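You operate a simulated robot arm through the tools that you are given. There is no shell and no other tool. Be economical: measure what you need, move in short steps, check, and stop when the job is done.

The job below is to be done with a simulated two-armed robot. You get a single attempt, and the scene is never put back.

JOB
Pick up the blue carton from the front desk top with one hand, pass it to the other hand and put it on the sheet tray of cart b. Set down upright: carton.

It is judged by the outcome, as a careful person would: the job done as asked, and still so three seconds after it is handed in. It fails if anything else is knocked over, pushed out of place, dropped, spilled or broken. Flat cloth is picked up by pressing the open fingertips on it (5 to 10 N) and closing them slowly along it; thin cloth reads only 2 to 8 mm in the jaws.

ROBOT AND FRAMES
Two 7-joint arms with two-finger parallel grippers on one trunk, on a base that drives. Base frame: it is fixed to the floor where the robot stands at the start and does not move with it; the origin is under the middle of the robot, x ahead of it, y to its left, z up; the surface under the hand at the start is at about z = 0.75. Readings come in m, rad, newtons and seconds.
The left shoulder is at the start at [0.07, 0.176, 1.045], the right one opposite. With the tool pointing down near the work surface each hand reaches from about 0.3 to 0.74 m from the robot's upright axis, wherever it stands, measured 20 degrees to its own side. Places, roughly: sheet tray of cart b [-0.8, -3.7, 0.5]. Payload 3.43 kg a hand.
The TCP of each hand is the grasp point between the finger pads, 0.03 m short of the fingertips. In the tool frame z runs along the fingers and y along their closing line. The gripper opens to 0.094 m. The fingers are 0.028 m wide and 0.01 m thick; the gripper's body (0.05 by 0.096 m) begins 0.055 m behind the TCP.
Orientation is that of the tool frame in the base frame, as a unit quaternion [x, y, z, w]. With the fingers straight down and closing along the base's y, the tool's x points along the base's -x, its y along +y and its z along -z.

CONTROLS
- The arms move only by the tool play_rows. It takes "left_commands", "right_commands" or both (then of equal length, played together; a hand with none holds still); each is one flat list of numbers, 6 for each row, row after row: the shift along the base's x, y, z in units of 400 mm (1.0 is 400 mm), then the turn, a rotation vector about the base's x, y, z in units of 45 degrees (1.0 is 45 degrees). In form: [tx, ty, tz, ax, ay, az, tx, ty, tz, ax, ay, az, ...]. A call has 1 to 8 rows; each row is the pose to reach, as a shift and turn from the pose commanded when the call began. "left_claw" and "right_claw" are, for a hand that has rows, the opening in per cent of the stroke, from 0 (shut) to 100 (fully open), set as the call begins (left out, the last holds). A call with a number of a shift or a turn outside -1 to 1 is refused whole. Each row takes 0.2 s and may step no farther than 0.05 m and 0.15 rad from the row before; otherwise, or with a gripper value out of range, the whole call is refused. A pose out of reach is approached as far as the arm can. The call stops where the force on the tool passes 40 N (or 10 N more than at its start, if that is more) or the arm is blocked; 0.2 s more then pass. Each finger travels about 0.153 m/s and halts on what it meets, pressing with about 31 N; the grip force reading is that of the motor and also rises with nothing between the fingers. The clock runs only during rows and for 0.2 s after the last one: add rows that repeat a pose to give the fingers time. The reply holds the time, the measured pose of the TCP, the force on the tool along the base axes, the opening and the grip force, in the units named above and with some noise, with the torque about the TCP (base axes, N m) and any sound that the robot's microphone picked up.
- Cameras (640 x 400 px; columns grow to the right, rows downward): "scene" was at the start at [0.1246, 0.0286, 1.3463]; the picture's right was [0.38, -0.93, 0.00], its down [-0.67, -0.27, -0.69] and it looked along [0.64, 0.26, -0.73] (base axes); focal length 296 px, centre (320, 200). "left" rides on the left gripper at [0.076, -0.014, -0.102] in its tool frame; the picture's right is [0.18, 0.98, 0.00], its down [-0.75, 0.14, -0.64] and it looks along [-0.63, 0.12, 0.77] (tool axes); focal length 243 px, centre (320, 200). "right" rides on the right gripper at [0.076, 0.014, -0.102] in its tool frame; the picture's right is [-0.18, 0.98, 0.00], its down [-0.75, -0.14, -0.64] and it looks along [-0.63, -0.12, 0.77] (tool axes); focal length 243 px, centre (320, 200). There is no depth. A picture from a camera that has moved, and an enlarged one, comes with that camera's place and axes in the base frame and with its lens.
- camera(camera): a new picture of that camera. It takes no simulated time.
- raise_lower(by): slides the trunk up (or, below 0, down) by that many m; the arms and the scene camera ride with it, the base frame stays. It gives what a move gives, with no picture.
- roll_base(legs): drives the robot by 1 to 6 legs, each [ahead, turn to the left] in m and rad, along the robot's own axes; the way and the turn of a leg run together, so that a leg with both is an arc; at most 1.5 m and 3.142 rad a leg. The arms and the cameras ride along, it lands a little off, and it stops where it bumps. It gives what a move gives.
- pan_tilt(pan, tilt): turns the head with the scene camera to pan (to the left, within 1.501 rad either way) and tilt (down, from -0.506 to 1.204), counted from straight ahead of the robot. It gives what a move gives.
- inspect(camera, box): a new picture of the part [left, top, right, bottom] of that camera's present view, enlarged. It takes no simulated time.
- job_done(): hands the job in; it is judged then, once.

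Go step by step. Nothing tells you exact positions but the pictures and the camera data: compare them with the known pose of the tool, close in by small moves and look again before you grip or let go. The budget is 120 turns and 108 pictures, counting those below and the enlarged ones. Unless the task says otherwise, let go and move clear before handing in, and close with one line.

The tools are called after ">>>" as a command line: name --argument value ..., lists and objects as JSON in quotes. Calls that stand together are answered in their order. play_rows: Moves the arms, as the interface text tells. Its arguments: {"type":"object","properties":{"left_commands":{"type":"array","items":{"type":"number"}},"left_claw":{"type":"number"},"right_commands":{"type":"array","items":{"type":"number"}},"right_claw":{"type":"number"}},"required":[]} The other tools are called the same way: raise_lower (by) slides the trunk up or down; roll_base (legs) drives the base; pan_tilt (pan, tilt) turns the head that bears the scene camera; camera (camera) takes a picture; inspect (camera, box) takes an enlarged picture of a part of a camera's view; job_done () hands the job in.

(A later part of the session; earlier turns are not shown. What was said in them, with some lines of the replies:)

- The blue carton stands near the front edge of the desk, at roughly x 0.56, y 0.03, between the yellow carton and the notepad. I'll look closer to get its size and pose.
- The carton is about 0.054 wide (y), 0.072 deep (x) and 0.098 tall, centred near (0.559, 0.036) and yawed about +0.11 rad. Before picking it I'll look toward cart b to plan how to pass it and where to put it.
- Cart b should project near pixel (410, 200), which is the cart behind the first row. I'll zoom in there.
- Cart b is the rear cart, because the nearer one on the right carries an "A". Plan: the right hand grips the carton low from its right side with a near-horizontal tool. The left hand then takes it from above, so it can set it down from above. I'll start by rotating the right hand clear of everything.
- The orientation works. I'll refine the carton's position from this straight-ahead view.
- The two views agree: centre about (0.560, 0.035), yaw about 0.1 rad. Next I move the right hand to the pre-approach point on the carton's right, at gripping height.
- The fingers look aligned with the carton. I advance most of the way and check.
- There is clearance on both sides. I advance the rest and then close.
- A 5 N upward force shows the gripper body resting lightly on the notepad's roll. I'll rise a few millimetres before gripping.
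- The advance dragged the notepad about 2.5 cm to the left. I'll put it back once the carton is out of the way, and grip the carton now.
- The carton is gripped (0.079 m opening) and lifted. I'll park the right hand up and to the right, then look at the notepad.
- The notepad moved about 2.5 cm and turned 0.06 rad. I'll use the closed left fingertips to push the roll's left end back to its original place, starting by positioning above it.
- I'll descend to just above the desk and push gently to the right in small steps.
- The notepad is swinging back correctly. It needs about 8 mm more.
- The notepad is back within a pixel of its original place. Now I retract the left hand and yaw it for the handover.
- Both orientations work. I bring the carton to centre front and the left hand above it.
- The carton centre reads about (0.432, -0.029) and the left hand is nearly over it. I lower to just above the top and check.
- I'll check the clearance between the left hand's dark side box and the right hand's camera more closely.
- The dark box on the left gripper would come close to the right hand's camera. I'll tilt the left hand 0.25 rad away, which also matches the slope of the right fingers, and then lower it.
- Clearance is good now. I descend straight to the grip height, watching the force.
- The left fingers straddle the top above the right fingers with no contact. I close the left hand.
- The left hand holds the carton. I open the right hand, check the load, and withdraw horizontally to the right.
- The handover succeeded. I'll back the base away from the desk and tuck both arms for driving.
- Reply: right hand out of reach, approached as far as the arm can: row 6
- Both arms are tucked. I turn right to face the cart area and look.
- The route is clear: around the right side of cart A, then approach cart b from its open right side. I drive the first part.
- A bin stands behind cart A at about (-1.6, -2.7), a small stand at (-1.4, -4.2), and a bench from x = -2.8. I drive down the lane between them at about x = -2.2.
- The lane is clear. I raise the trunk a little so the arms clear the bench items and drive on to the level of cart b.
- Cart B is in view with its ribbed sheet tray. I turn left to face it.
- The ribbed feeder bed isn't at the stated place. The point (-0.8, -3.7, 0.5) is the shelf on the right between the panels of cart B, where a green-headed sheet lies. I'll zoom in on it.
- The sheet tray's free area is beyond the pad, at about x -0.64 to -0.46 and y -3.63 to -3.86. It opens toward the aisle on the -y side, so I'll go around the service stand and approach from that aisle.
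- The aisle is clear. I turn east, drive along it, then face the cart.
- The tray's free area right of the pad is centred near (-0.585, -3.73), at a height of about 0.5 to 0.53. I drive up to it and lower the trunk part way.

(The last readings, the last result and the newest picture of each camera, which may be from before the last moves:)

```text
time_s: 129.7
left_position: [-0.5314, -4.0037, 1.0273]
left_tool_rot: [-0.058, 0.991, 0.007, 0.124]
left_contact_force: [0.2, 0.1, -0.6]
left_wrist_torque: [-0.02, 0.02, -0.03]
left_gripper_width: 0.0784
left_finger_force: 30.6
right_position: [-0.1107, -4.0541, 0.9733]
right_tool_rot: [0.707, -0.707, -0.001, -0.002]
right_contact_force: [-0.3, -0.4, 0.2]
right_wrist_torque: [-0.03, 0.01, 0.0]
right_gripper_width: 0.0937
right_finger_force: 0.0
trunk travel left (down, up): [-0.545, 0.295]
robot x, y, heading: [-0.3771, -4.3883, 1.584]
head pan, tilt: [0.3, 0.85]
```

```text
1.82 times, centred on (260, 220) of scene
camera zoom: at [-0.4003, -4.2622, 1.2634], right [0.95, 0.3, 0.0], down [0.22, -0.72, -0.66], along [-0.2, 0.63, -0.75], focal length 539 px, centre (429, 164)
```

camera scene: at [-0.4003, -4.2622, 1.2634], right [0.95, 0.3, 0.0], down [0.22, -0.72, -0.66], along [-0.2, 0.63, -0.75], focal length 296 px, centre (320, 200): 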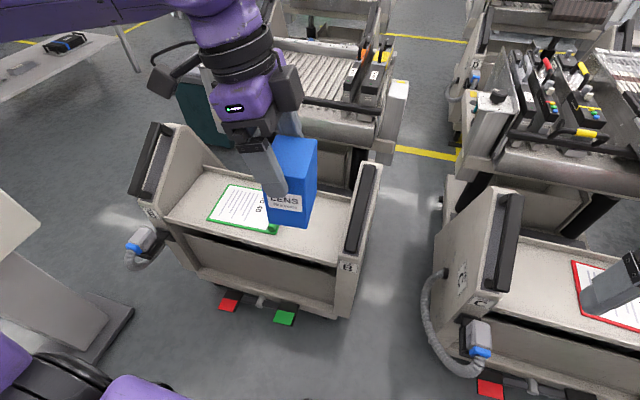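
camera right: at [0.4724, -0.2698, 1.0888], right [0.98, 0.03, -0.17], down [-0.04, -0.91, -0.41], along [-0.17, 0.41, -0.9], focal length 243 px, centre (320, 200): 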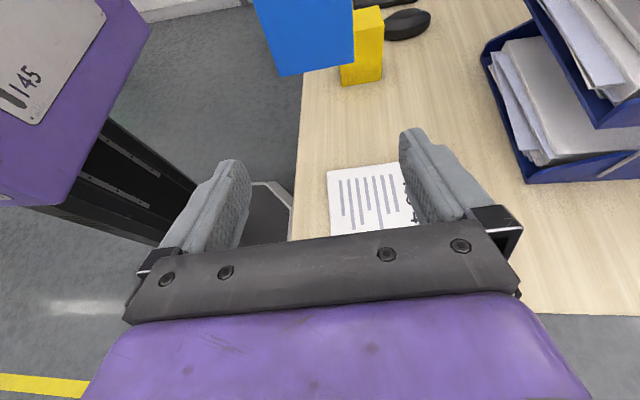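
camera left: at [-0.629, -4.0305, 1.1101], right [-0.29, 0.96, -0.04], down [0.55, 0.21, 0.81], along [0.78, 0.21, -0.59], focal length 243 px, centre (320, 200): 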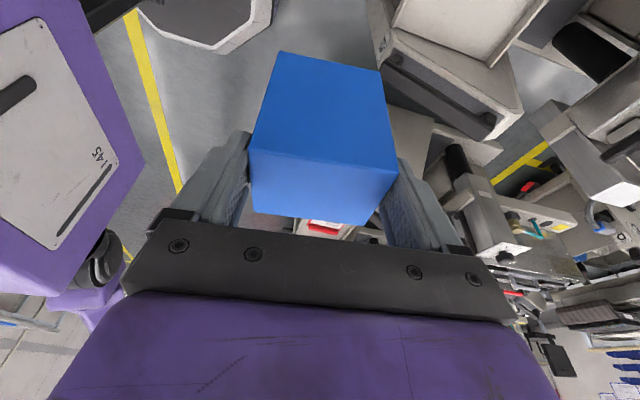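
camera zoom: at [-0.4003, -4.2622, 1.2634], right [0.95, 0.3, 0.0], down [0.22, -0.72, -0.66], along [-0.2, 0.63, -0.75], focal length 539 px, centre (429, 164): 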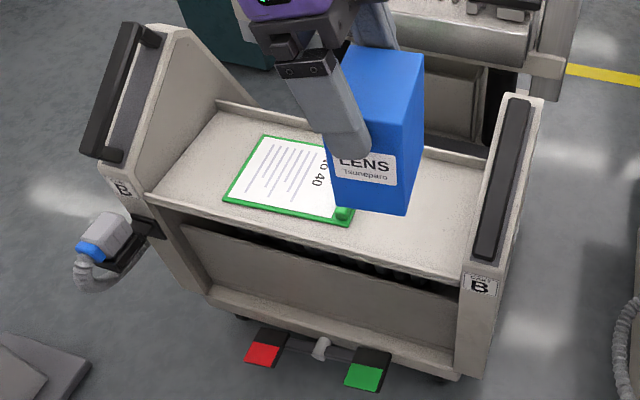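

The tray measurements agree across views. I move the carton over the free area, with a small yaw to square it up.

>>> play_rows --left_commands '[-0.024, 0.096, 0, 0, 0, -0.022, -0.048, 0.192, 0, 0, 0, -0.044, -0.072, 0.288, 0, 0, 0, -0.066, -0.096, 0.384, 0, 0, 0, -0.088, -0.12, 0.48, 0, 0, 0, -0.11, -0.144, 0.576, 0, 0, 0, -0.132, -0.167, 0.672, 0, 0, 0, -0.153]'

>>> camera --camera "scene"

>>> camera --camera "left"

```text
time_s: 131.3
left_position: [-0.6013, -3.7368, 1.0209]
left_tool_rot: [0.002, 0.992, -0.003, 0.124]
left_contact_force: [-0.6, 1.0, -1.0]
left_wrist_torque: [-0.03, -0.01, -0.02]
left_gripper_width: 0.0787
left_finger_force: 30.8
left hand out of reach, approached as far as the arm can: row 7
right_position: [-0.1084, -4.0503, 0.9723]
right_tool_rot: [0.707, -0.707, 0.0, 0.002]
right_contact_force: [0.2, 0.1, 0.2]
right_wrist_torque: [-0.06, 0.01, 0.0]
right_gripper_width: 0.0938
right_finger_force: 0.1
trunk travel left (down, up): [-0.545, 0.295]
robot x, y, heading: [-0.3747, -4.3843, 1.574]
head pan, tilt: [0.3, 0.85]
```

```text
44 pictures are left
camera scene: at [-0.3988, -4.2573, 1.263], right [0.95, 0.3, 0.0], down [0.22, -0.72, -0.66], along [-0.2, 0.63, -0.75], focal length 296 px, centre (320, 200)
```

scene: 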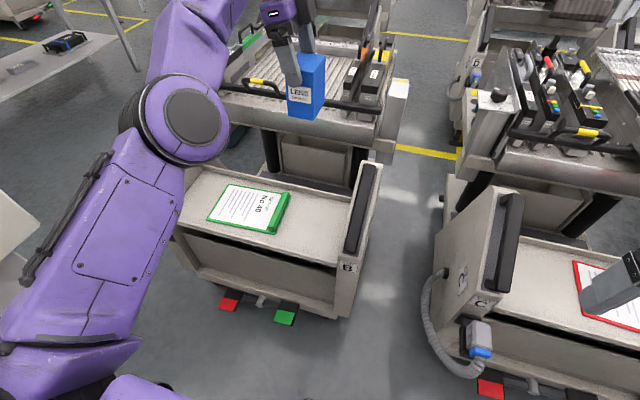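

```text
43 pictures are left
camera left: at [-0.7018, -3.7507, 1.1022], right [-0.17, 0.98, -0.05], down [0.57, 0.14, 0.81], along [0.8, 0.11, -0.59], focal length 243 px, centre (320, 200)
```

left: 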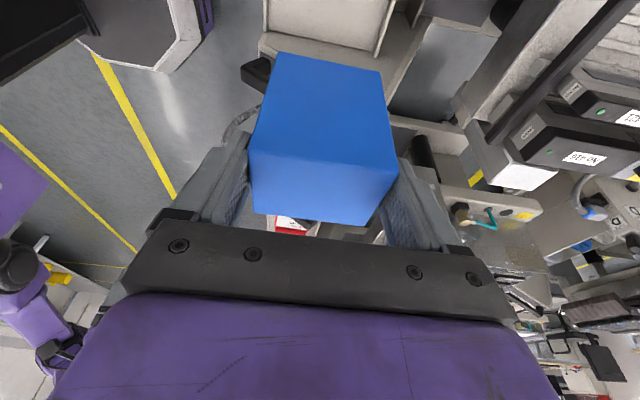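

The carton is over the free spot. I lower to well above the tray and check.

>>> play_rows --left_commands '[0, 0, -0.1, 0, 0, 0, 0, 0, -0.2, 0, 0, 0, 0, 0, -0.3, 0, 0, 0, 0, 0, -0.4, 0, 0, 0, 0, 0, -0.5, 0, 0, 0, 0, 0, -0.6, 0, 0, 0, 0, 0, -0.7, 0, 0, 0]'

>>> camera --camera "scene"

>>> camera --camera "left"

```text
time_s: 132.9
left_position: [-0.6052, -3.6947, 0.7506]
left_tool_rot: [0.002, 0.992, 0.0, 0.125]
left_contact_force: [0.2, -0.2, -0.5]
left_wrist_torque: [0.0, 0.0, -0.01]
left_gripper_width: 0.0785
left_finger_force: 31.1
left hand out of reach, approached as far as the arm can: row 1, 2, 3, 4, 5, 6, 7
right_position: [-0.1102, -4.0532, 0.974]
right_tool_rot: [-0.707, 0.707, 0.001, 0.001]
right_contact_force: [-0.6, 0.6, -0.2]
right_wrist_torque: [-0.01, 0.01, 0.01]
right_gripper_width: 0.0938
right_finger_force: 0.0
trunk travel left (down, up): [-0.545, 0.295]
robot x, y, heading: [-0.3771, -4.3862, 1.575]
head pan, tilt: [0.3, 0.85]
```

```text
42 pictures are left
camera scene: at [-0.4009, -4.2612, 1.2632], right [0.95, 0.3, 0.0], down [0.23, -0.72, -0.66], along [-0.2, 0.63, -0.75], focal length 296 px, centre (320, 200)
```

scene: 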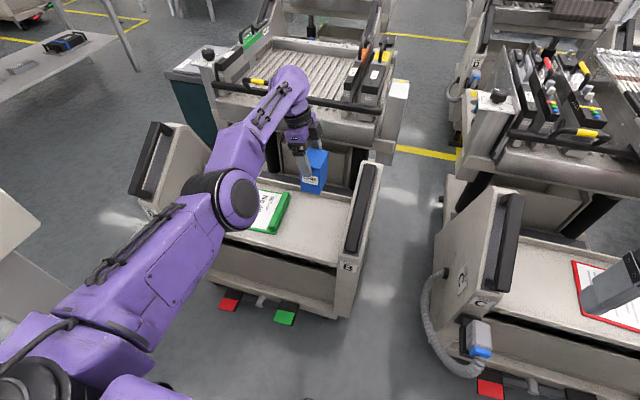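

```text
41 pictures are left
camera left: at [-0.706, -3.708, 0.8322], right [-0.17, 0.98, -0.05], down [0.57, 0.14, 0.81], along [0.8, 0.12, -0.59], focal length 243 px, centre (320, 200)
```

left: 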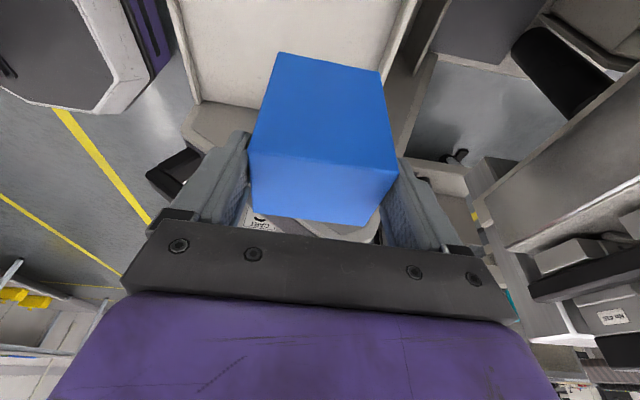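

The arm reports its reach limit and sits about 4 cm too far forward. I test a slightly nearer target to see whether it becomes reachable.

>>> play_rows --left_commands '[0, -0.05, 0, 0, 0, 0, 0, -0.1, 0, 0, 0, 0, 0, -0.1, 0, 0, 0, 0]'

```text
time_s: 133.7
left_position: [-0.6075, -3.6939, 0.7498]
left_tool_rot: [0.002, 0.992, -0.001, 0.124]
left_contact_force: [-0.1, -1.0, -0.8]
left_wrist_torque: [0.02, 0.0, -0.03]
left_gripper_width: 0.0784
left_finger_force: 31.2
left hand out of reach, approached as far as the arm can: row 1, 2, 3
right_position: [-0.11, -4.0539, 0.974]
right_tool_rot: [0.707, -0.707, -0.001, -0.001]
right_contact_force: [0.6, 0.1, 1.1]
right_wrist_torque: [-0.04, -0.01, 0.01]
right_gripper_width: 0.0941
right_finger_force: 0.1
trunk travel left (down, up): [-0.545, 0.295]
robot x, y, heading: [-0.3776, -4.3855, 1.576]
head pan, tilt: [0.3, 0.85]
```

The arm looks stuck at a wrist limit, so I try relieving the yaw I added (the carton's yaw isn't important).

>>> play_rows --left_commands '[0, 0, 0, 0, 0, 0.15, 0, 0, 0, 0, 0, 0.3, 0, 0, 0, 0, 0, 0.4]'

```text
time_s: 134.5
left_position: [-0.6088, -3.6799, 0.7484]
left_tool_rot: [-0.155, 0.98, 0.018, 0.122]
left_contact_force: [-0.1, -0.2, -1.5]
left_wrist_torque: [0.0, 0.05, 0.01]
left_gripper_width: 0.0783
left_finger_force: 30.5
left hand out of reach, approached as far as the arm can: row 1, 2, 3
right_position: [-0.1097, -4.0538, 0.9743]
right_tool_rot: [0.707, -0.707, -0.001, -0.002]
right_contact_force: [0.8, 0.0, 0.9]
right_wrist_torque: [-0.02, 0.0, -0.03]
right_gripper_width: 0.0939
right_finger_force: 0.1
trunk travel left (down, up): [-0.545, 0.295]
robot x, y, heading: [-0.3793, -4.387, 1.581]
head pan, tilt: [0.3, 0.85]
```

Still limited. I lift the hand back up toward the robot to restore a comfortable posture, then reposition the base a little.

>>> play_rows --left_commands '[0.03, -0.05, 0.1, 0, 0, 0, 0.06, -0.1, 0.2, 0, 0, 0, 0.09, -0.15, 0.3, 0, 0, 0, 0.12, -0.2, 0.4, 0, 0, 0, 0.15, -0.25, 0.5, 0, 0, 0, 0.18, -0.3, 0.6, 0, 0, 0, 0.2, -0.35, 0.65, 0, 0, 0]'

>>> camera --camera "scene"

```text
time_s: 136.1
left_position: [-0.5168, -3.7417, 1.0467]
left_tool_rot: [-0.153, 0.98, 0.019, 0.122]
left_contact_force: [0.0, -0.6, -0.4]
left_wrist_torque: [0.02, 0.05, 0.02]
left_gripper_width: 0.0785
left_finger_force: 30.8
left hand out of reach, approached as far as the arm can: row 1, 2, 3, 4, 5, 6, 7
right_position: [-0.1088, -4.0548, 0.9749]
right_tool_rot: [0.707, -0.707, -0.003, -0.001]
right_contact_force: [0.4, -0.9, -0.5]
right_wrist_torque: [0.0, 0.0, -0.02]
right_gripper_width: 0.0941
right_finger_force: 0.3
trunk travel left (down, up): [-0.545, 0.295]
robot x, y, heading: [-0.3756, -4.3848, 1.573]
head pan, tilt: [0.3, 0.85]
```

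```text
40 pictures are left
camera scene: at [-0.3995, -4.2637, 1.2634], right [0.95, 0.3, 0.0], down [0.22, -0.72, -0.66], along [-0.2, 0.63, -0.75], focal length 296 px, centre (320, 200)
```

scene: 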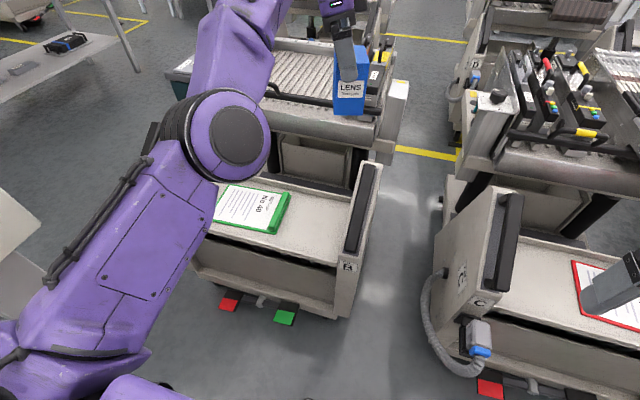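

The arm is caught in a bad elbow posture. I retrace the exact path it came by to get out of it.

>>> play_rows --left_commands '[-0.04, 0.09, 0.01, 0, 0, -0.08, -0.08, 0.18, 0.02, 0, 0, -0.16, -0.12, 0.27, 0.03, 0, 0, -0.24, -0.16, 0.36, 0.04, 0, 0, -0.32, -0.2, 0.45, 0.05, 0, 0, -0.4]'

>>> play_rows --left_commands '[0.023, -0.096, 0, 0, 0, 0.021, 0.047, -0.192, 0, 0, 0, 0.043, 0.071, -0.288, 0, 0, 0, 0.065, 0.095, -0.384, 0, 0, 0, 0.087, 0.12, -0.48, 0, 0, 0, 0.11, 0.144, -0.576, 0, 0, 0, 0.132, 0.167, -0.672, 0, 0, 0, 0.153]'

>>> camera --camera "scene"

```text
time_s: 137.3
left_position: [-0.6175, -3.7269, 0.9896]
left_tool_rot: [-0.014, 0.992, 0.002, 0.123]
left_contact_force: [0.2, -0.6, -0.6]
left_wrist_torque: [0.01, 0.08, 0.0]
left_gripper_width: 0.0785
left_finger_force: 30.8
left hand out of reach, approached as far as the arm can: row 1, 2, 3, 4, 5
right_position: [-0.1084, -4.0549, 0.9736]
right_tool_rot: [0.708, -0.707, -0.002, -0.001]
right_contact_force: [0.2, -1.3, -0.4]
right_wrist_torque: [-0.01, 0.04, -0.01]
right_gripper_width: 0.0939
right_finger_force: 0.1
trunk travel left (down, up): [-0.545, 0.295]
robot x, y, heading: [-0.3768, -4.3836, 1.574]
head pan, tilt: [0.3, 0.85]
```

```text
time_s: 138.9
left_position: [-0.5114, -3.7534, 1.0541]
left_tool_rot: [-0.058, 0.991, 0.006, 0.122]
left_contact_force: [0.2, 0.7, -1.5]
left_wrist_torque: [-0.04, 0.03, -0.01]
left_gripper_width: 0.0785
left_finger_force: 31.5
left hand out of reach, approached as far as the arm can: row 1, 2, 3, 4, 5, 6, 7
right_position: [-0.1083, -4.0547, 0.9747]
right_tool_rot: [0.707, -0.707, -0.002, -0.001]
right_contact_force: [0.2, -0.3, 0.0]
right_wrist_torque: [-0.01, 0.01, 0.01]
right_gripper_width: 0.0938
right_finger_force: 0.1
trunk travel left (down, up): [-0.545, 0.295]
robot x, y, heading: [-0.375, -4.3872, 1.573]
head pan, tilt: [0.3, 0.85]
```

```text
39 pictures are left
camera scene: at [-0.3988, -4.2619, 1.2633], right [0.95, 0.3, 0.0], down [0.22, -0.72, -0.66], along [-0.2, 0.63, -0.75], focal length 296 px, centre (320, 200)
```

scene: 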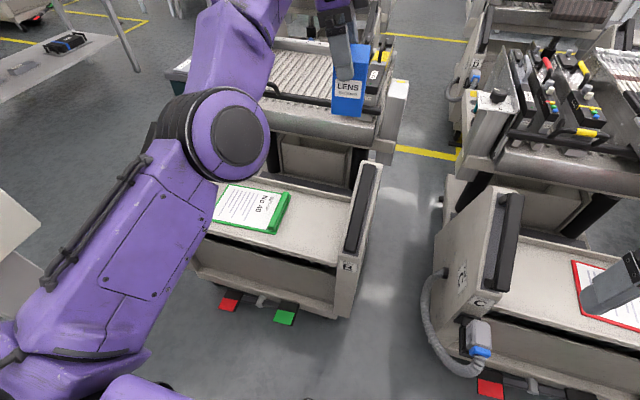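

The arm is locked out straight. I command a pose right at its current location and then small inward steps, so the elbow can start bending.

>>> play_rows --left_commands '[0.01, 0.12, 0.014, 0, 0, 0, 0.02, 0.24, 0.028, 0, 0, 0, 0.03, 0.36, 0.042, 0, 0, 0, 0.04, 0.48, 0.056, 0, 0, 0, 0.05, 0.59, 0.068, 0, 0, 0, 0.05, 0.56, 0.068, 0, 0, 0, 0.05, 0.52, 0.068, 0, 0, 0, 0.05, 0.46, 0.068, 0, 0, 0]'

```text
time_s: 140.7
left_position: [-0.5292, -3.7372, 1.0244]
left_tool_rot: [-0.059, 0.991, 0.007, 0.124]
left_contact_force: [0.2, 0.5, -0.7]
left_wrist_torque: [-0.03, 0.0, 0.01]
left_gripper_width: 0.0788
left_finger_force: 30.9
left hand out of reach, approached as far as the arm can: row 1, 2, 3, 4, 5, 6, 7, 8
right_position: [-0.11, -4.0529, 0.9751]
right_tool_rot: [0.707, -0.707, -0.002, -0.002]
right_contact_force: [0.4, 0.6, -0.3]
right_wrist_torque: [0.0, -0.02, -0.01]
right_gripper_width: 0.0941
right_finger_force: 0.0
trunk travel left (down, up): [-0.545, 0.295]
robot x, y, heading: [-0.3748, -4.3877, 1.58]
head pan, tilt: [0.3, 0.85]
```

>>> play_rows --left_commands '[0.1, 0, 0, 0, 0, 0, 0.2, 0, 0, 0, 0, 0, 0.3, 0, 0, 0, 0, 0, 0.4, -0.03, 0, 0, 0, 0, 0.5, -0.06, 0, 0, 0, 0, 0.6, -0.1, 0, 0, 0, 0]'

>>> camera --camera "scene"

```text
time_s: 142.1
left_position: [-0.3206, -3.7867, 1.0076]
left_tool_rot: [-0.058, 0.991, 0.008, 0.123]
left_contact_force: [0.3, -1.0, -0.4]
left_wrist_torque: [-0.01, 0.03, 0.03]
left_gripper_width: 0.0784
left_finger_force: 31.1
left hand out of reach, approached as far as the arm can: row 1, 2, 3, 4, 5, 6
right_position: [-0.1086, -4.0539, 0.9738]
right_tool_rot: [-0.706, 0.708, 0.002, 0.0]
right_contact_force: [1.2, -0.2, 0.5]
right_wrist_torque: [-0.01, -0.02, -0.04]
right_gripper_width: 0.0939
right_finger_force: 0.1
trunk travel left (down, up): [-0.545, 0.295]
robot x, y, heading: [-0.3784, -4.3862, 1.577]
head pan, tilt: [0.3, 0.85]
```

```text
38 pictures are left
camera scene: at [-0.399, -4.2619, 1.2633], right [0.95, 0.3, 0.0], down [0.22, -0.72, -0.66], along [-0.2, 0.63, -0.75], focal length 296 px, centre (320, 200)
```

scene: 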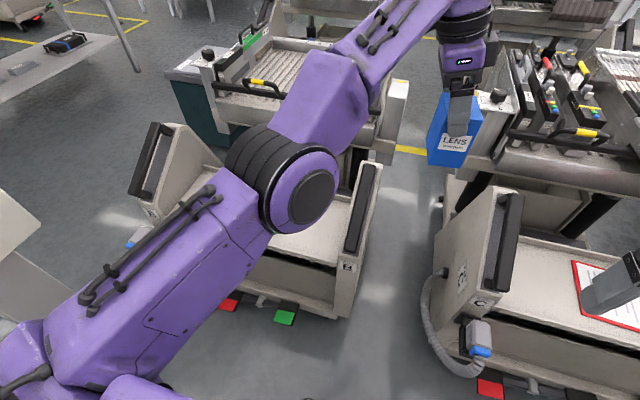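

The elbow starts to bend when swinging right. I continue in that direction with an inward pull.

>>> play_rows --left_commands '[0.08, -0.05, 0, 0, 0, 0, 0.16, -0.1, 0, 0, 0, 0, 0.22, -0.15, 0, 0, 0, 0, 0.25, -0.2, 0, 0, 0, 0, 0.25, -0.25, 0, 0, 0, 0, 0.2, -0.3, 0, 0, 0, 0]'

>>> camera --camera "scene"

```text
time_s: 143.5
left_position: [-0.242, -3.9122, 1.0093]
left_tool_rot: [-0.055, 0.991, 0.009, 0.123]
left_contact_force: [0.2, -0.7, -0.6]
left_wrist_torque: [0.01, 0.02, 0.02]
left_gripper_width: 0.0787
left_finger_force: 31.6
right_position: [-0.1088, -4.056, 0.9755]
right_tool_rot: [0.707, -0.707, -0.003, -0.002]
right_contact_force: [-0.1, 0.0, 0.1]
right_wrist_torque: [0.04, -0.01, -0.01]
right_gripper_width: 0.0938
right_finger_force: 0.1
trunk travel left (down, up): [-0.545, 0.295]
robot x, y, heading: [-0.3761, -4.3834, 1.578]
head pan, tilt: [0.3, 0.85]
```

```text
37 pictures are left
camera scene: at [-0.4004, -4.2655, 1.2637], right [0.95, 0.3, 0.0], down [0.23, -0.72, -0.66], along [-0.2, 0.63, -0.75], focal length 296 px, centre (320, 200)
```

scene: 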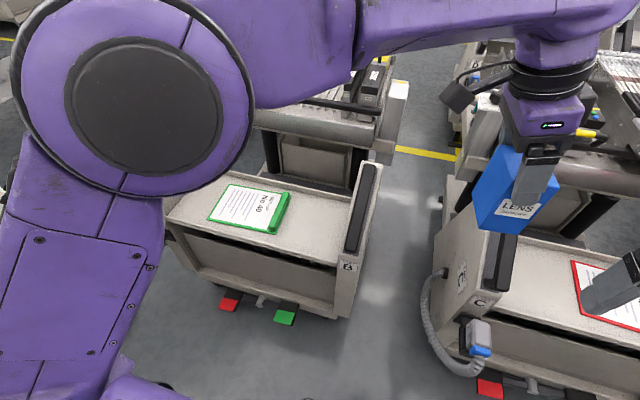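

The arm is free again. I let it settle and then bring it back in front of the cart.

>>> play_rows --left_commands '[0, 0, 0, 0, 0, 0, 0, 0, 0, 0, 0, 0]'

>>> play_rows --left_commands '[-0.1, -0.02, 0, 0, 0, 0, -0.2, -0.04, 0, 0, 0, 0, -0.3, -0.06, 0, 0, 0, 0, -0.4, -0.06, 0, 0, 0, 0, -0.5, -0.06, 0, 0, 0, 0, -0.6, -0.06, 0, 0, 0, 0, -0.7, -0.06, 0, 0, 0, 0, -0.8, -0.06, 0, 0, 0, 0]'

>>> camera --camera "scene"

```text
time_s: 144.1
left_position: [-0.2429, -3.9065, 1.0069]
left_tool_rot: [-0.057, 0.991, 0.007, 0.123]
left_contact_force: [-0.3, 0.4, -1.0]
left_wrist_torque: [0.02, -0.01, -0.01]
left_gripper_width: 0.0786
left_finger_force: 30.8
right_position: [-0.1088, -4.0523, 0.9744]
right_tool_rot: [0.707, -0.707, -0.001, -0.001]
right_contact_force: [0.6, 0.1, 0.6]
right_wrist_torque: [-0.05, 0.0, 0.0]
right_gripper_width: 0.0939
right_finger_force: 0.1
trunk travel left (down, up): [-0.545, 0.295]
robot x, y, heading: [-0.3751, -4.3868, 1.574]
head pan, tilt: [0.3, 0.85]
```

```text
time_s: 145.9
left_position: [-0.5654, -3.9317, 1.0066]
left_tool_rot: [-0.057, 0.991, 0.008, 0.124]
left_contact_force: [-0.3, 0.3, -1.2]
left_wrist_torque: [-0.02, 0.0, 0.02]
left_gripper_width: 0.0786
left_finger_force: 31.4
right_position: [-0.1116, -4.0537, 0.9743]
right_tool_rot: [0.708, -0.707, 0.0, -0.001]
right_contact_force: [-0.1, -0.7, 0.5]
right_wrist_torque: [-0.05, 0.0, -0.03]
right_gripper_width: 0.0942
right_finger_force: 0.0
trunk travel left (down, up): [-0.545, 0.295]
robot x, y, heading: [-0.3794, -4.3883, 1.574]
head pan, tilt: [0.3, 0.85]
```

```text
36 pictures are left
camera scene: at [-0.402, -4.2625, 1.2633], right [0.95, 0.3, 0.0], down [0.23, -0.72, -0.66], along [-0.2, 0.63, -0.75], focal length 296 px, centre (320, 200)
```

scene: 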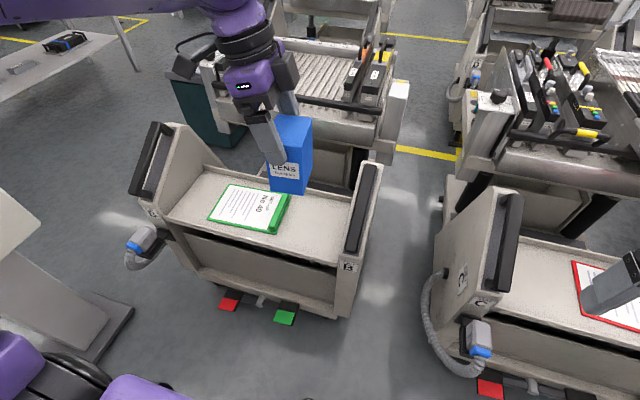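

Posture restored. Now I lower first while close in front of the cart, before reaching over the tray.

>>> play_rows --left_commands '[-0.02, -0.05, -0.09, 0, 0, 0, -0.04, -0.1, -0.18, 0, 0, 0, -0.06, -0.1, -0.28, 0, 0, 0, -0.08, -0.1, -0.38, 0, 0, 0, -0.08, -0.1, -0.48, 0, 0, 0, -0.08, -0.1, -0.58, 0, 0, 0, -0.08, -0.1, -0.66, 0, 0, 0]'

>>> camera --camera "scene"

```text
time_s: 147.5
left_position: [-0.5959, -3.9721, 0.7426]
left_tool_rot: [-0.058, 0.991, 0.006, 0.124]
left_contact_force: [0.1, -0.5, -1.4]
left_wrist_torque: [-0.01, 0.04, -0.02]
left_gripper_width: 0.0784
left_finger_force: 30.8
right_position: [-0.1093, -4.0525, 0.974]
right_tool_rot: [0.707, -0.707, -0.002, -0.002]
right_contact_force: [0.1, -0.3, 0.5]
right_wrist_torque: [0.02, -0.01, 0.02]
right_gripper_width: 0.0939
right_finger_force: 0.0
trunk travel left (down, up): [-0.545, 0.295]
robot x, y, heading: [-0.3789, -4.3854, 1.582]
head pan, tilt: [0.3, 0.85]
```

```text
35 pictures are left
camera scene: at [-0.4005, -4.2615, 1.2632], right [0.95, 0.3, 0.0], down [0.23, -0.72, -0.66], along [-0.2, 0.63, -0.75], focal length 296 px, centre (320, 200)
```

scene: 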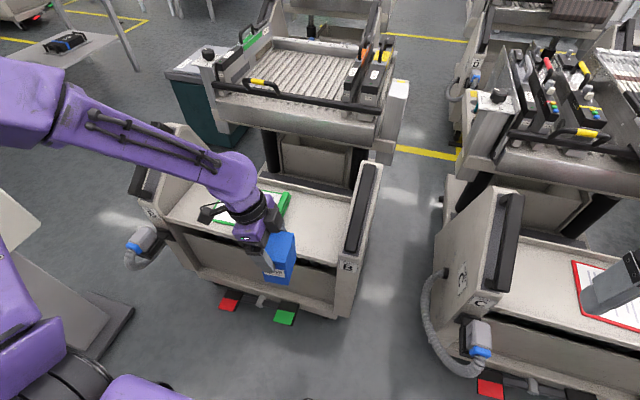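

In reach. I advance over the tray at this height.

>>> play_rows --left_commands '[0, 0.1, 0, 0, 0, 0, 0, 0.2, 0, 0, 0, 0, 0, 0.3, 0, 0, 0, 0, 0, 0.4, 0, 0, 0, 0, 0, 0.48, 0, 0, 0, 0, 0, 0.54, 0, 0, 0, 0]'

>>> inspect --camera "scene" --box '[120, 100, 400, 320]'

>>> camera --camera "left"

```text
time_s: 148.9
left_position: [-0.5958, -3.7546, 0.7447]
left_tool_rot: [-0.059, 0.991, 0.007, 0.123]
left_contact_force: [0.0, 0.6, -1.1]
left_wrist_torque: [0.02, -0.03, 0.0]
left_gripper_width: 0.0788
left_finger_force: 31.1
right_position: [-0.1105, -4.0522, 0.9741]
right_tool_rot: [-0.707, 0.707, 0.001, 0.001]
right_contact_force: [0.1, 0.6, 0.4]
right_wrist_torque: [-0.03, 0.0, 0.02]
right_gripper_width: 0.0939
right_finger_force: 0.2
trunk travel left (down, up): [-0.545, 0.295]
robot x, y, heading: [-0.3779, -4.388, 1.579]
head pan, tilt: [0.3, 0.85]
```

```text
1.82 times, centred on (260, 210) of scene
camera zoom: at [-0.4003, -4.2614, 1.2632], right [0.95, 0.3, 0.0], down [0.23, -0.72, -0.66], along [-0.2, 0.63, -0.75], focal length 539 px, centre (429, 182)
```

zoom: 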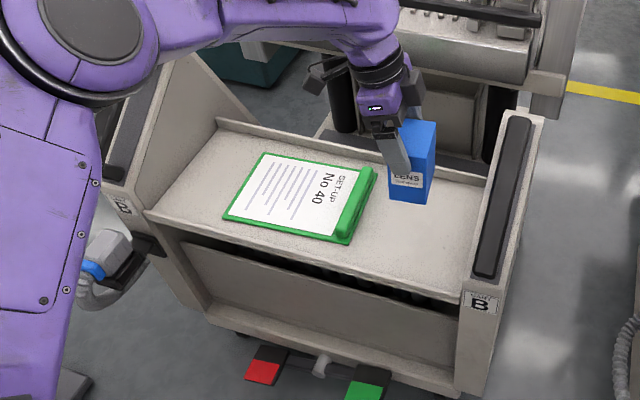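

```text
33 pictures are left
camera left: at [-0.6939, -3.7811, 0.8258], right [-0.29, 0.96, -0.05], down [0.55, 0.21, 0.81], along [0.78, 0.21, -0.59], focal length 243 px, centre (320, 200)
```

left: 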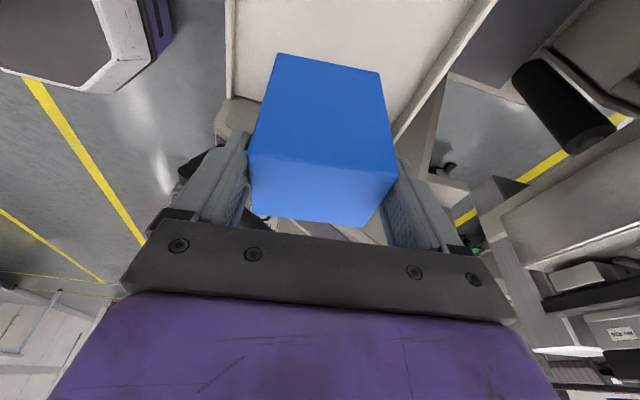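

The carton is over the middle of the free area. I lower in stages toward contact.

>>> play_rows --left_commands '[0, 0, -0.08, 0, 0, 0, 0, 0, -0.15, 0, 0, 0, 0, 0, -0.21, 0, 0, 0]'

>>> inspect --camera "scene" --box '[240, 130, 400, 270]'

```text
time_s: 149.7
left_position: [-0.5963, -3.7551, 0.6592]
left_tool_rot: [-0.058, 0.99, 0.007, 0.124]
left_contact_force: [0.3, 0.3, -1.2]
left_wrist_torque: [0.0, 0.02, 0.0]
left_gripper_width: 0.0784
left_finger_force: 31.0
right_position: [-0.1098, -4.0532, 0.9738]
right_tool_rot: [-0.707, 0.707, 0.001, 0.001]
right_contact_force: [0.1, -0.2, -0.1]
right_wrist_torque: [-0.01, 0.03, -0.01]
right_gripper_width: 0.094
right_finger_force: 0.0
trunk travel left (down, up): [-0.545, 0.295]
robot x, y, heading: [-0.3762, -4.3861, 1.575]
head pan, tilt: [0.3, 0.85]
```

```text
2.86 times, centred on (320, 200) of scene
camera zoom: at [-0.4007, -4.2614, 1.2632], right [0.95, 0.3, 0.0], down [0.23, -0.72, -0.66], along [-0.2, 0.63, -0.75], focal length 847 px, centre (320, 200)
```

zoom: 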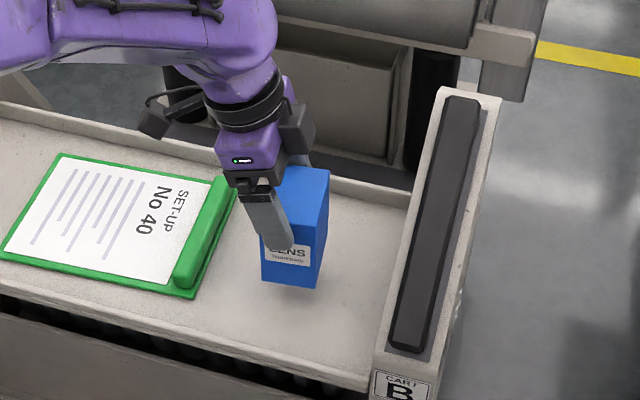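

>>> play_rows --left_commands '[0, 0, -0.015, 0, 0, 0, 0, 0, -0.03, 0, 0, 0, 0, 0, -0.045, 0, 0, 0]'

>>> play_rows --left_commands '[0, 0, -0.006, 0, 0, 0, 0, 0, -0.012, 0, 0, 0]'

>>> inspect --camera "scene" --box '[240, 130, 400, 270]'

```text
time_s: 150.5
left_position: [-0.5964, -3.7549, 0.6416]
left_tool_rot: [-0.059, 0.991, 0.007, 0.124]
left_contact_force: [-0.1, -0.1, -1.0]
left_wrist_torque: [0.02, 0.04, 0.0]
left_gripper_width: 0.0786
left_finger_force: 31.3
right_position: [-0.1106, -4.0536, 0.9746]
right_tool_rot: [-0.707, 0.707, 0.001, 0.002]
right_contact_force: [-0.3, -0.1, 1.0]
right_wrist_torque: [0.0, 0.0, 0.0]
right_gripper_width: 0.0943
right_finger_force: 0.1
trunk travel left (down, up): [-0.545, 0.295]
robot x, y, heading: [-0.3808, -4.3859, 1.578]
head pan, tilt: [0.3, 0.85]
```

```text
time_s: 151.1
left_position: [-0.5958, -3.7558, 0.6374]
left_tool_rot: [-0.058, 0.991, 0.008, 0.123]
left_contact_force: [0.1, 0.0, -1.6]
left_wrist_torque: [-0.01, 0.01, 0.0]
left_gripper_width: 0.0787
left_finger_force: 31.1
right_position: [-0.1093, -4.0536, 0.9747]
right_tool_rot: [0.708, -0.707, -0.001, -0.001]
right_contact_force: [-0.3, 0.0, -0.7]
right_wrist_torque: [0.01, 0.02, -0.01]
right_gripper_width: 0.0942
right_finger_force: 0.1
trunk travel left (down, up): [-0.545, 0.295]
robot x, y, heading: [-0.3751, -4.389, 1.576]
head pan, tilt: [0.3, 0.85]
```

```text
2.86 times, centred on (320, 200) of scene
camera zoom: at [-0.4004, -4.2621, 1.2633], right [0.95, 0.3, 0.0], down [0.23, -0.72, -0.66], along [-0.2, 0.63, -0.75], focal length 847 px, centre (320, 200)
```

zoom: 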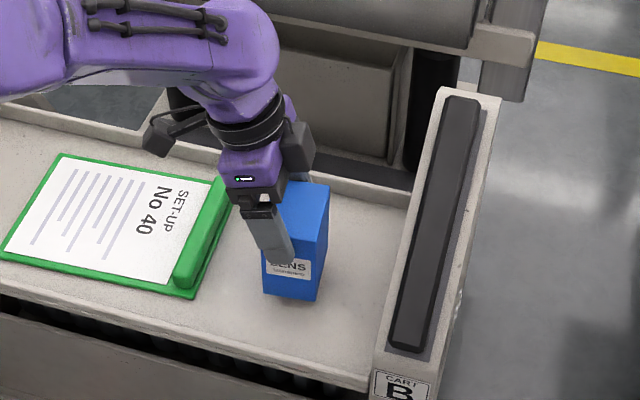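

No contact yet; the shadow shows a small gap. I continue in small steps.

>>> play_rows --left_commands '[0, 0, -0.008, 0, 0, 0, 0, 0, -0.015, 0, 0, 0]'

>>> play_rows --left_commands '[0, 0, -0.006, 0, 0, 0, 0, 0, -0.012, 0, 0, 0]'

>>> play_rows --left_commands '[0, 0, -0.006, 0, 0, 0, 0, 0, -0.01, 0, 0, 0]'

>>> inspect --camera "scene" --box '[280, 170, 360, 240]'

```text
time_s: 151.7
left_position: [-0.5951, -3.7552, 0.6322]
left_tool_rot: [-0.058, 0.991, 0.007, 0.123]
left_contact_force: [0.6, -0.2, -1.3]
left_wrist_torque: [0.01, -0.01, 0.01]
left_gripper_width: 0.0785
left_finger_force: 31.1
right_position: [-0.1104, -4.0532, 0.9748]
right_tool_rot: [0.707, -0.707, -0.002, 0.0]
right_contact_force: [0.2, 0.7, 0.5]
right_wrist_torque: [-0.01, 0.02, -0.01]
right_gripper_width: 0.0938
right_finger_force: 0.1
trunk travel left (down, up): [-0.545, 0.295]
robot x, y, heading: [-0.3768, -4.3857, 1.579]
head pan, tilt: [0.3, 0.85]
```

```text
time_s: 152.3
left_position: [-0.5944, -3.7554, 0.6263]
left_tool_rot: [-0.058, 0.991, 0.007, 0.123]
left_contact_force: [-0.3, -0.1, -0.8]
left_wrist_torque: [0.0, 0.0, -0.01]
left_gripper_width: 0.0787
left_finger_force: 30.3
right_position: [-0.1094, -4.0539, 0.974]
right_tool_rot: [-0.707, 0.707, 0.001, 0.002]
right_contact_force: [0.9, 0.0, 0.2]
right_wrist_torque: [0.01, 0.0, 0.0]
right_gripper_width: 0.0941
right_finger_force: 0.1
trunk travel left (down, up): [-0.545, 0.295]
robot x, y, heading: [-0.3762, -4.3886, 1.58]
head pan, tilt: [0.3, 0.85]
```

```text
time_s: 152.9
left_position: [-0.5958, -3.7556, 0.6231]
left_tool_rot: [-0.057, 0.991, 0.008, 0.124]
left_contact_force: [-0.6, 0.5, -0.3]
left_wrist_torque: [0.0, 0.01, 0.03]
left_gripper_width: 0.0785
left_finger_force: 31.0
right_position: [-0.1093, -4.0551, 0.9737]
right_tool_rot: [0.707, -0.707, -0.001, -0.001]
right_contact_force: [0.2, -0.1, -0.4]
right_wrist_torque: [-0.03, 0.01, -0.03]
right_gripper_width: 0.094
right_finger_force: 0.1
trunk travel left (down, up): [-0.545, 0.295]
robot x, y, heading: [-0.3747, -4.3869, 1.573]
head pan, tilt: [0.3, 0.85]
```

```text
5.71 times, centred on (320, 205) of scene
camera zoom: at [-0.4004, -4.2621, 1.2633], right [0.95, 0.3, 0.0], down [0.23, -0.72, -0.66], along [-0.2, 0.63, -0.75], focal length 1694 px, centre (320, 171)
```

zoom: 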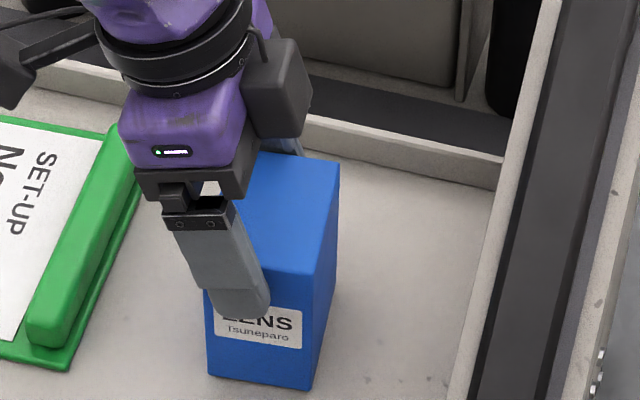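

>>> play_rows --left_commands '[0, 0, -0.006, 0, 0, 0, 0, 0, -0.012, 0, 0, 0]'

>>> play_rows --left_commands '[0, 0, -0.006, 0, 0, 0, 0, 0, -0.012, 0, 0, 0]'

>>> inspect --camera "scene" --box '[280, 170, 360, 240]'

```text
time_s: 153.5
left_position: [-0.5958, -3.7545, 0.6205]
left_tool_rot: [-0.058, 0.991, 0.01, 0.124]
left_contact_force: [-2.7, -2.7, 19.0]
left_wrist_torque: [0.09, -0.37, -0.1]
left_gripper_width: 0.0781
left_finger_force: 30.8
right_position: [-0.1089, -4.0554, 0.9754]
right_tool_rot: [0.707, -0.707, -0.003, -0.002]
right_contact_force: [-0.1, 0.2, -0.4]
right_wrist_torque: [0.02, -0.01, 0.0]
right_gripper_width: 0.094
right_finger_force: 0.1
trunk travel left (down, up): [-0.545, 0.295]
robot x, y, heading: [-0.3758, -4.386, 1.578]
head pan, tilt: [0.3, 0.85]
```

```text
time_s: 154.1
left_position: [-0.5968, -3.7563, 0.6158]
left_tool_rot: [-0.058, 0.991, 0.009, 0.124]
left_contact_force: [-4.3, 2.1, 26.4]
left_wrist_torque: [0.15, -0.04, -0.13]
left_gripper_width: 0.0789
left_finger_force: 31.3
right_position: [-0.1094, -4.0579, 0.9761]
right_tool_rot: [-0.707, 0.707, 0.003, 0.001]
right_contact_force: [0.0, 0.1, 0.5]
right_wrist_torque: [-0.02, -0.01, -0.02]
right_gripper_width: 0.0941
right_finger_force: 0.1
trunk travel left (down, up): [-0.545, 0.295]
robot x, y, heading: [-0.3743, -4.385, 1.575]
head pan, tilt: [0.3, 0.85]
```

```text
5.71 times, centred on (320, 205) of scene
camera zoom: at [-0.3994, -4.2662, 1.2639], right [0.95, 0.3, 0.0], down [0.22, -0.71, -0.66], along [-0.2, 0.63, -0.75], focal length 1694 px, centre (320, 171)
```

zoom: 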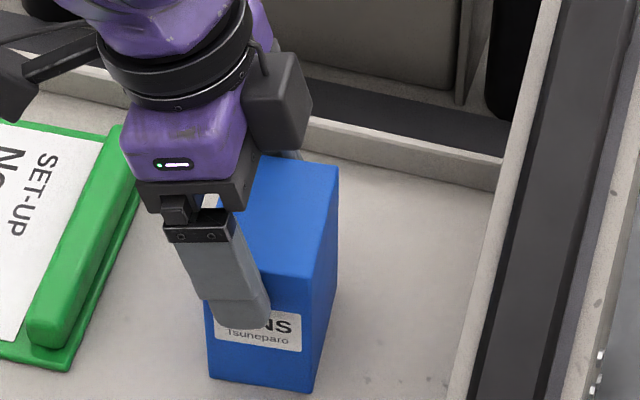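

The carton is on the tray. I ease the pressure slightly, then open the hand.

>>> play_rows --left_commands '[0, 0, 0.008, 0, 0, 0, 0, 0, 0.008, 0, 0, 0]'

```text
time_s: 154.7
left_position: [-0.5949, -3.7566, 0.6142]
left_tool_rot: [-0.058, 0.991, 0.007, 0.124]
left_contact_force: [-0.6, 2.3, 6.4]
left_wrist_torque: [0.54, -0.06, 0.1]
left_gripper_width: 0.0786
left_finger_force: 31.4
right_position: [-0.1097, -4.0549, 0.9753]
right_tool_rot: [-0.707, 0.707, 0.002, 0.001]
right_contact_force: [-0.6, -0.3, 0.2]
right_wrist_torque: [-0.01, -0.01, 0.0]
right_gripper_width: 0.0941
right_finger_force: 0.1
trunk travel left (down, up): [-0.545, 0.295]
robot x, y, heading: [-0.3786, -4.3889, 1.572]
head pan, tilt: [0.3, 0.85]
```

>>> play_rows --left_commands '[0, 0, 0, 0, 0, 0, 0, 0, 0, 0, 0, 0]' --left_claw 100

>>> inspect --camera "scene" --box '[280, 150, 360, 240]'

>>> camera --camera "left"

```text
time_s: 155.3
left_position: [-0.5972, -3.757, 0.6149]
left_tool_rot: [-0.058, 0.991, 0.007, 0.123]
left_contact_force: [-0.1, -0.2, -0.9]
left_wrist_torque: [0.01, -0.02, 0.04]
left_gripper_width: 0.0939
left_finger_force: 0.1
right_position: [-0.1087, -4.0534, 0.9736]
right_tool_rot: [-0.707, 0.707, 0.001, 0.001]
right_contact_force: [0.1, -0.7, -0.5]
right_wrist_torque: [0.02, 0.01, -0.01]
right_gripper_width: 0.094
right_finger_force: 0.0
trunk travel left (down, up): [-0.545, 0.295]
robot x, y, heading: [-0.3798, -4.3845, 1.575]
head pan, tilt: [0.3, 0.85]
```

```text
4.44 times, centred on (320, 195) of scene
camera zoom: at [-0.4004, -4.2623, 1.2632], right [0.95, 0.3, 0.0], down [0.23, -0.72, -0.66], along [-0.2, 0.63, -0.75], focal length 1318 px, centre (320, 222)
```

zoom: 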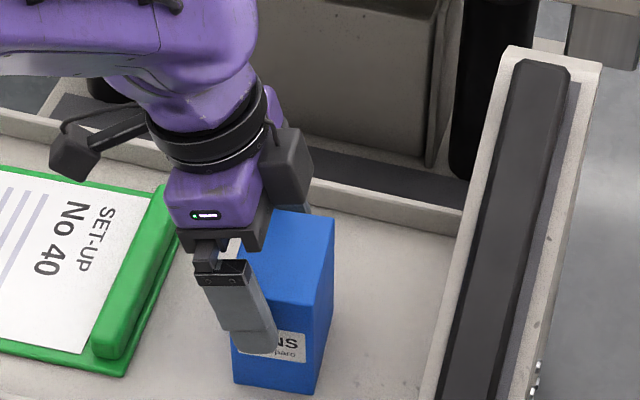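

```text
27 pictures are left
camera left: at [-0.6939, -3.7823, 0.6974], right [-0.29, 0.96, -0.05], down [0.55, 0.21, 0.81], along [0.78, 0.21, -0.59], focal length 243 px, centre (320, 200)
```

left: 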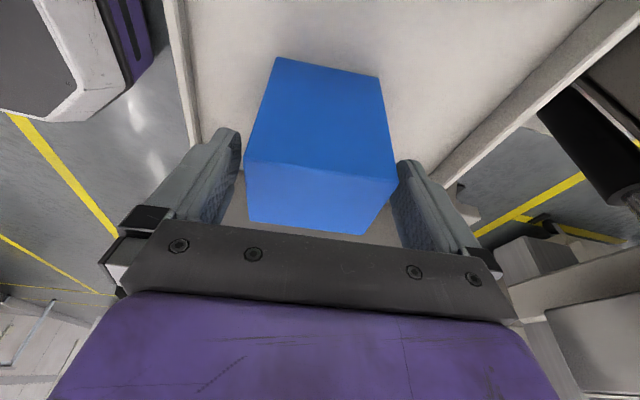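

The carton stands free between the open fingers. I withdraw upward slowly, then back toward the robot.

>>> play_rows --left_commands '[0, 0, 0.02, 0, 0, 0, 0, 0, 0.05, 0, 0, 0, 0, 0, 0.1, 0, 0, 0, 0, 0, 0.17, 0, 0, 0, 0, 0, 0.26, 0, 0, 0, 0, 0, 0.36, 0, 0, 0]'

>>> play_rows --left_commands '[0, -0.08, 0.05, 0, 0, 0, 0, -0.18, 0.08, 0, 0, 0, 0, -0.28, 0.1, 0, 0, 0, 0, -0.38, 0.1, 0, 0, 0, 0, -0.48, 0.1, 0, 0, 0]'

>>> inspect --camera "scene" --box '[120, 100, 400, 320]'

```text
time_s: 156.7
left_position: [-0.5974, -3.7566, 0.7595]
left_tool_rot: [-0.057, 0.991, 0.007, 0.124]
left_contact_force: [-0.3, -0.1, 0.8]
left_wrist_torque: [0.0, 0.01, -0.04]
left_gripper_width: 0.094
left_finger_force: 0.0
right_position: [-0.1098, -4.0555, 0.9744]
right_tool_rot: [-0.707, 0.708, 0.001, 0.001]
right_contact_force: [0.6, 0.2, 0.5]
right_wrist_torque: [0.03, -0.01, 0.0]
right_gripper_width: 0.094
right_finger_force: 0.1
trunk travel left (down, up): [-0.545, 0.295]
robot x, y, heading: [-0.3773, -4.3871, 1.578]
head pan, tilt: [0.3, 0.85]
```

```text
time_s: 157.9
left_position: [-0.596, -3.9502, 0.8]
left_tool_rot: [-0.058, 0.99, 0.008, 0.125]
left_contact_force: [0.2, -0.6, -0.7]
left_wrist_torque: [0.01, 0.01, -0.02]
left_gripper_width: 0.094
left_finger_force: 0.0
right_position: [-0.11, -4.055, 0.9748]
right_tool_rot: [0.707, -0.707, -0.001, -0.003]
right_contact_force: [-0.2, 0.3, 0.2]
right_wrist_torque: [0.04, 0.03, 0.03]
right_gripper_width: 0.0938
right_finger_force: 0.0
trunk travel left (down, up): [-0.545, 0.295]
robot x, y, heading: [-0.3748, -4.3853, 1.581]
head pan, tilt: [0.3, 0.85]
```

```text
1.82 times, centred on (260, 210) of scene
camera zoom: at [-0.4005, -4.2638, 1.2635], right [0.95, 0.3, 0.0], down [0.23, -0.72, -0.66], along [-0.2, 0.63, -0.75], focal length 539 px, centre (429, 182)
```

zoom: 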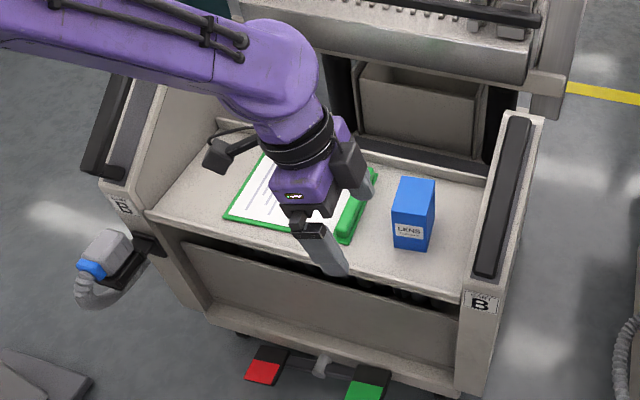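

The carton stands upright on cart B's sheet tray, the setup sheet beside it is undisturbed, and both hands are clear. I'm handing in.

>>> job_done

```text
The job is handed in.
```

The blue carton was picked up from the front desk with the right hand, passed to the left, and set upright on cart B's sheet tray. While reaching for it I dragged the desk notepad about 2.5 cm, then pushed it back to within about a pixel of where it was.
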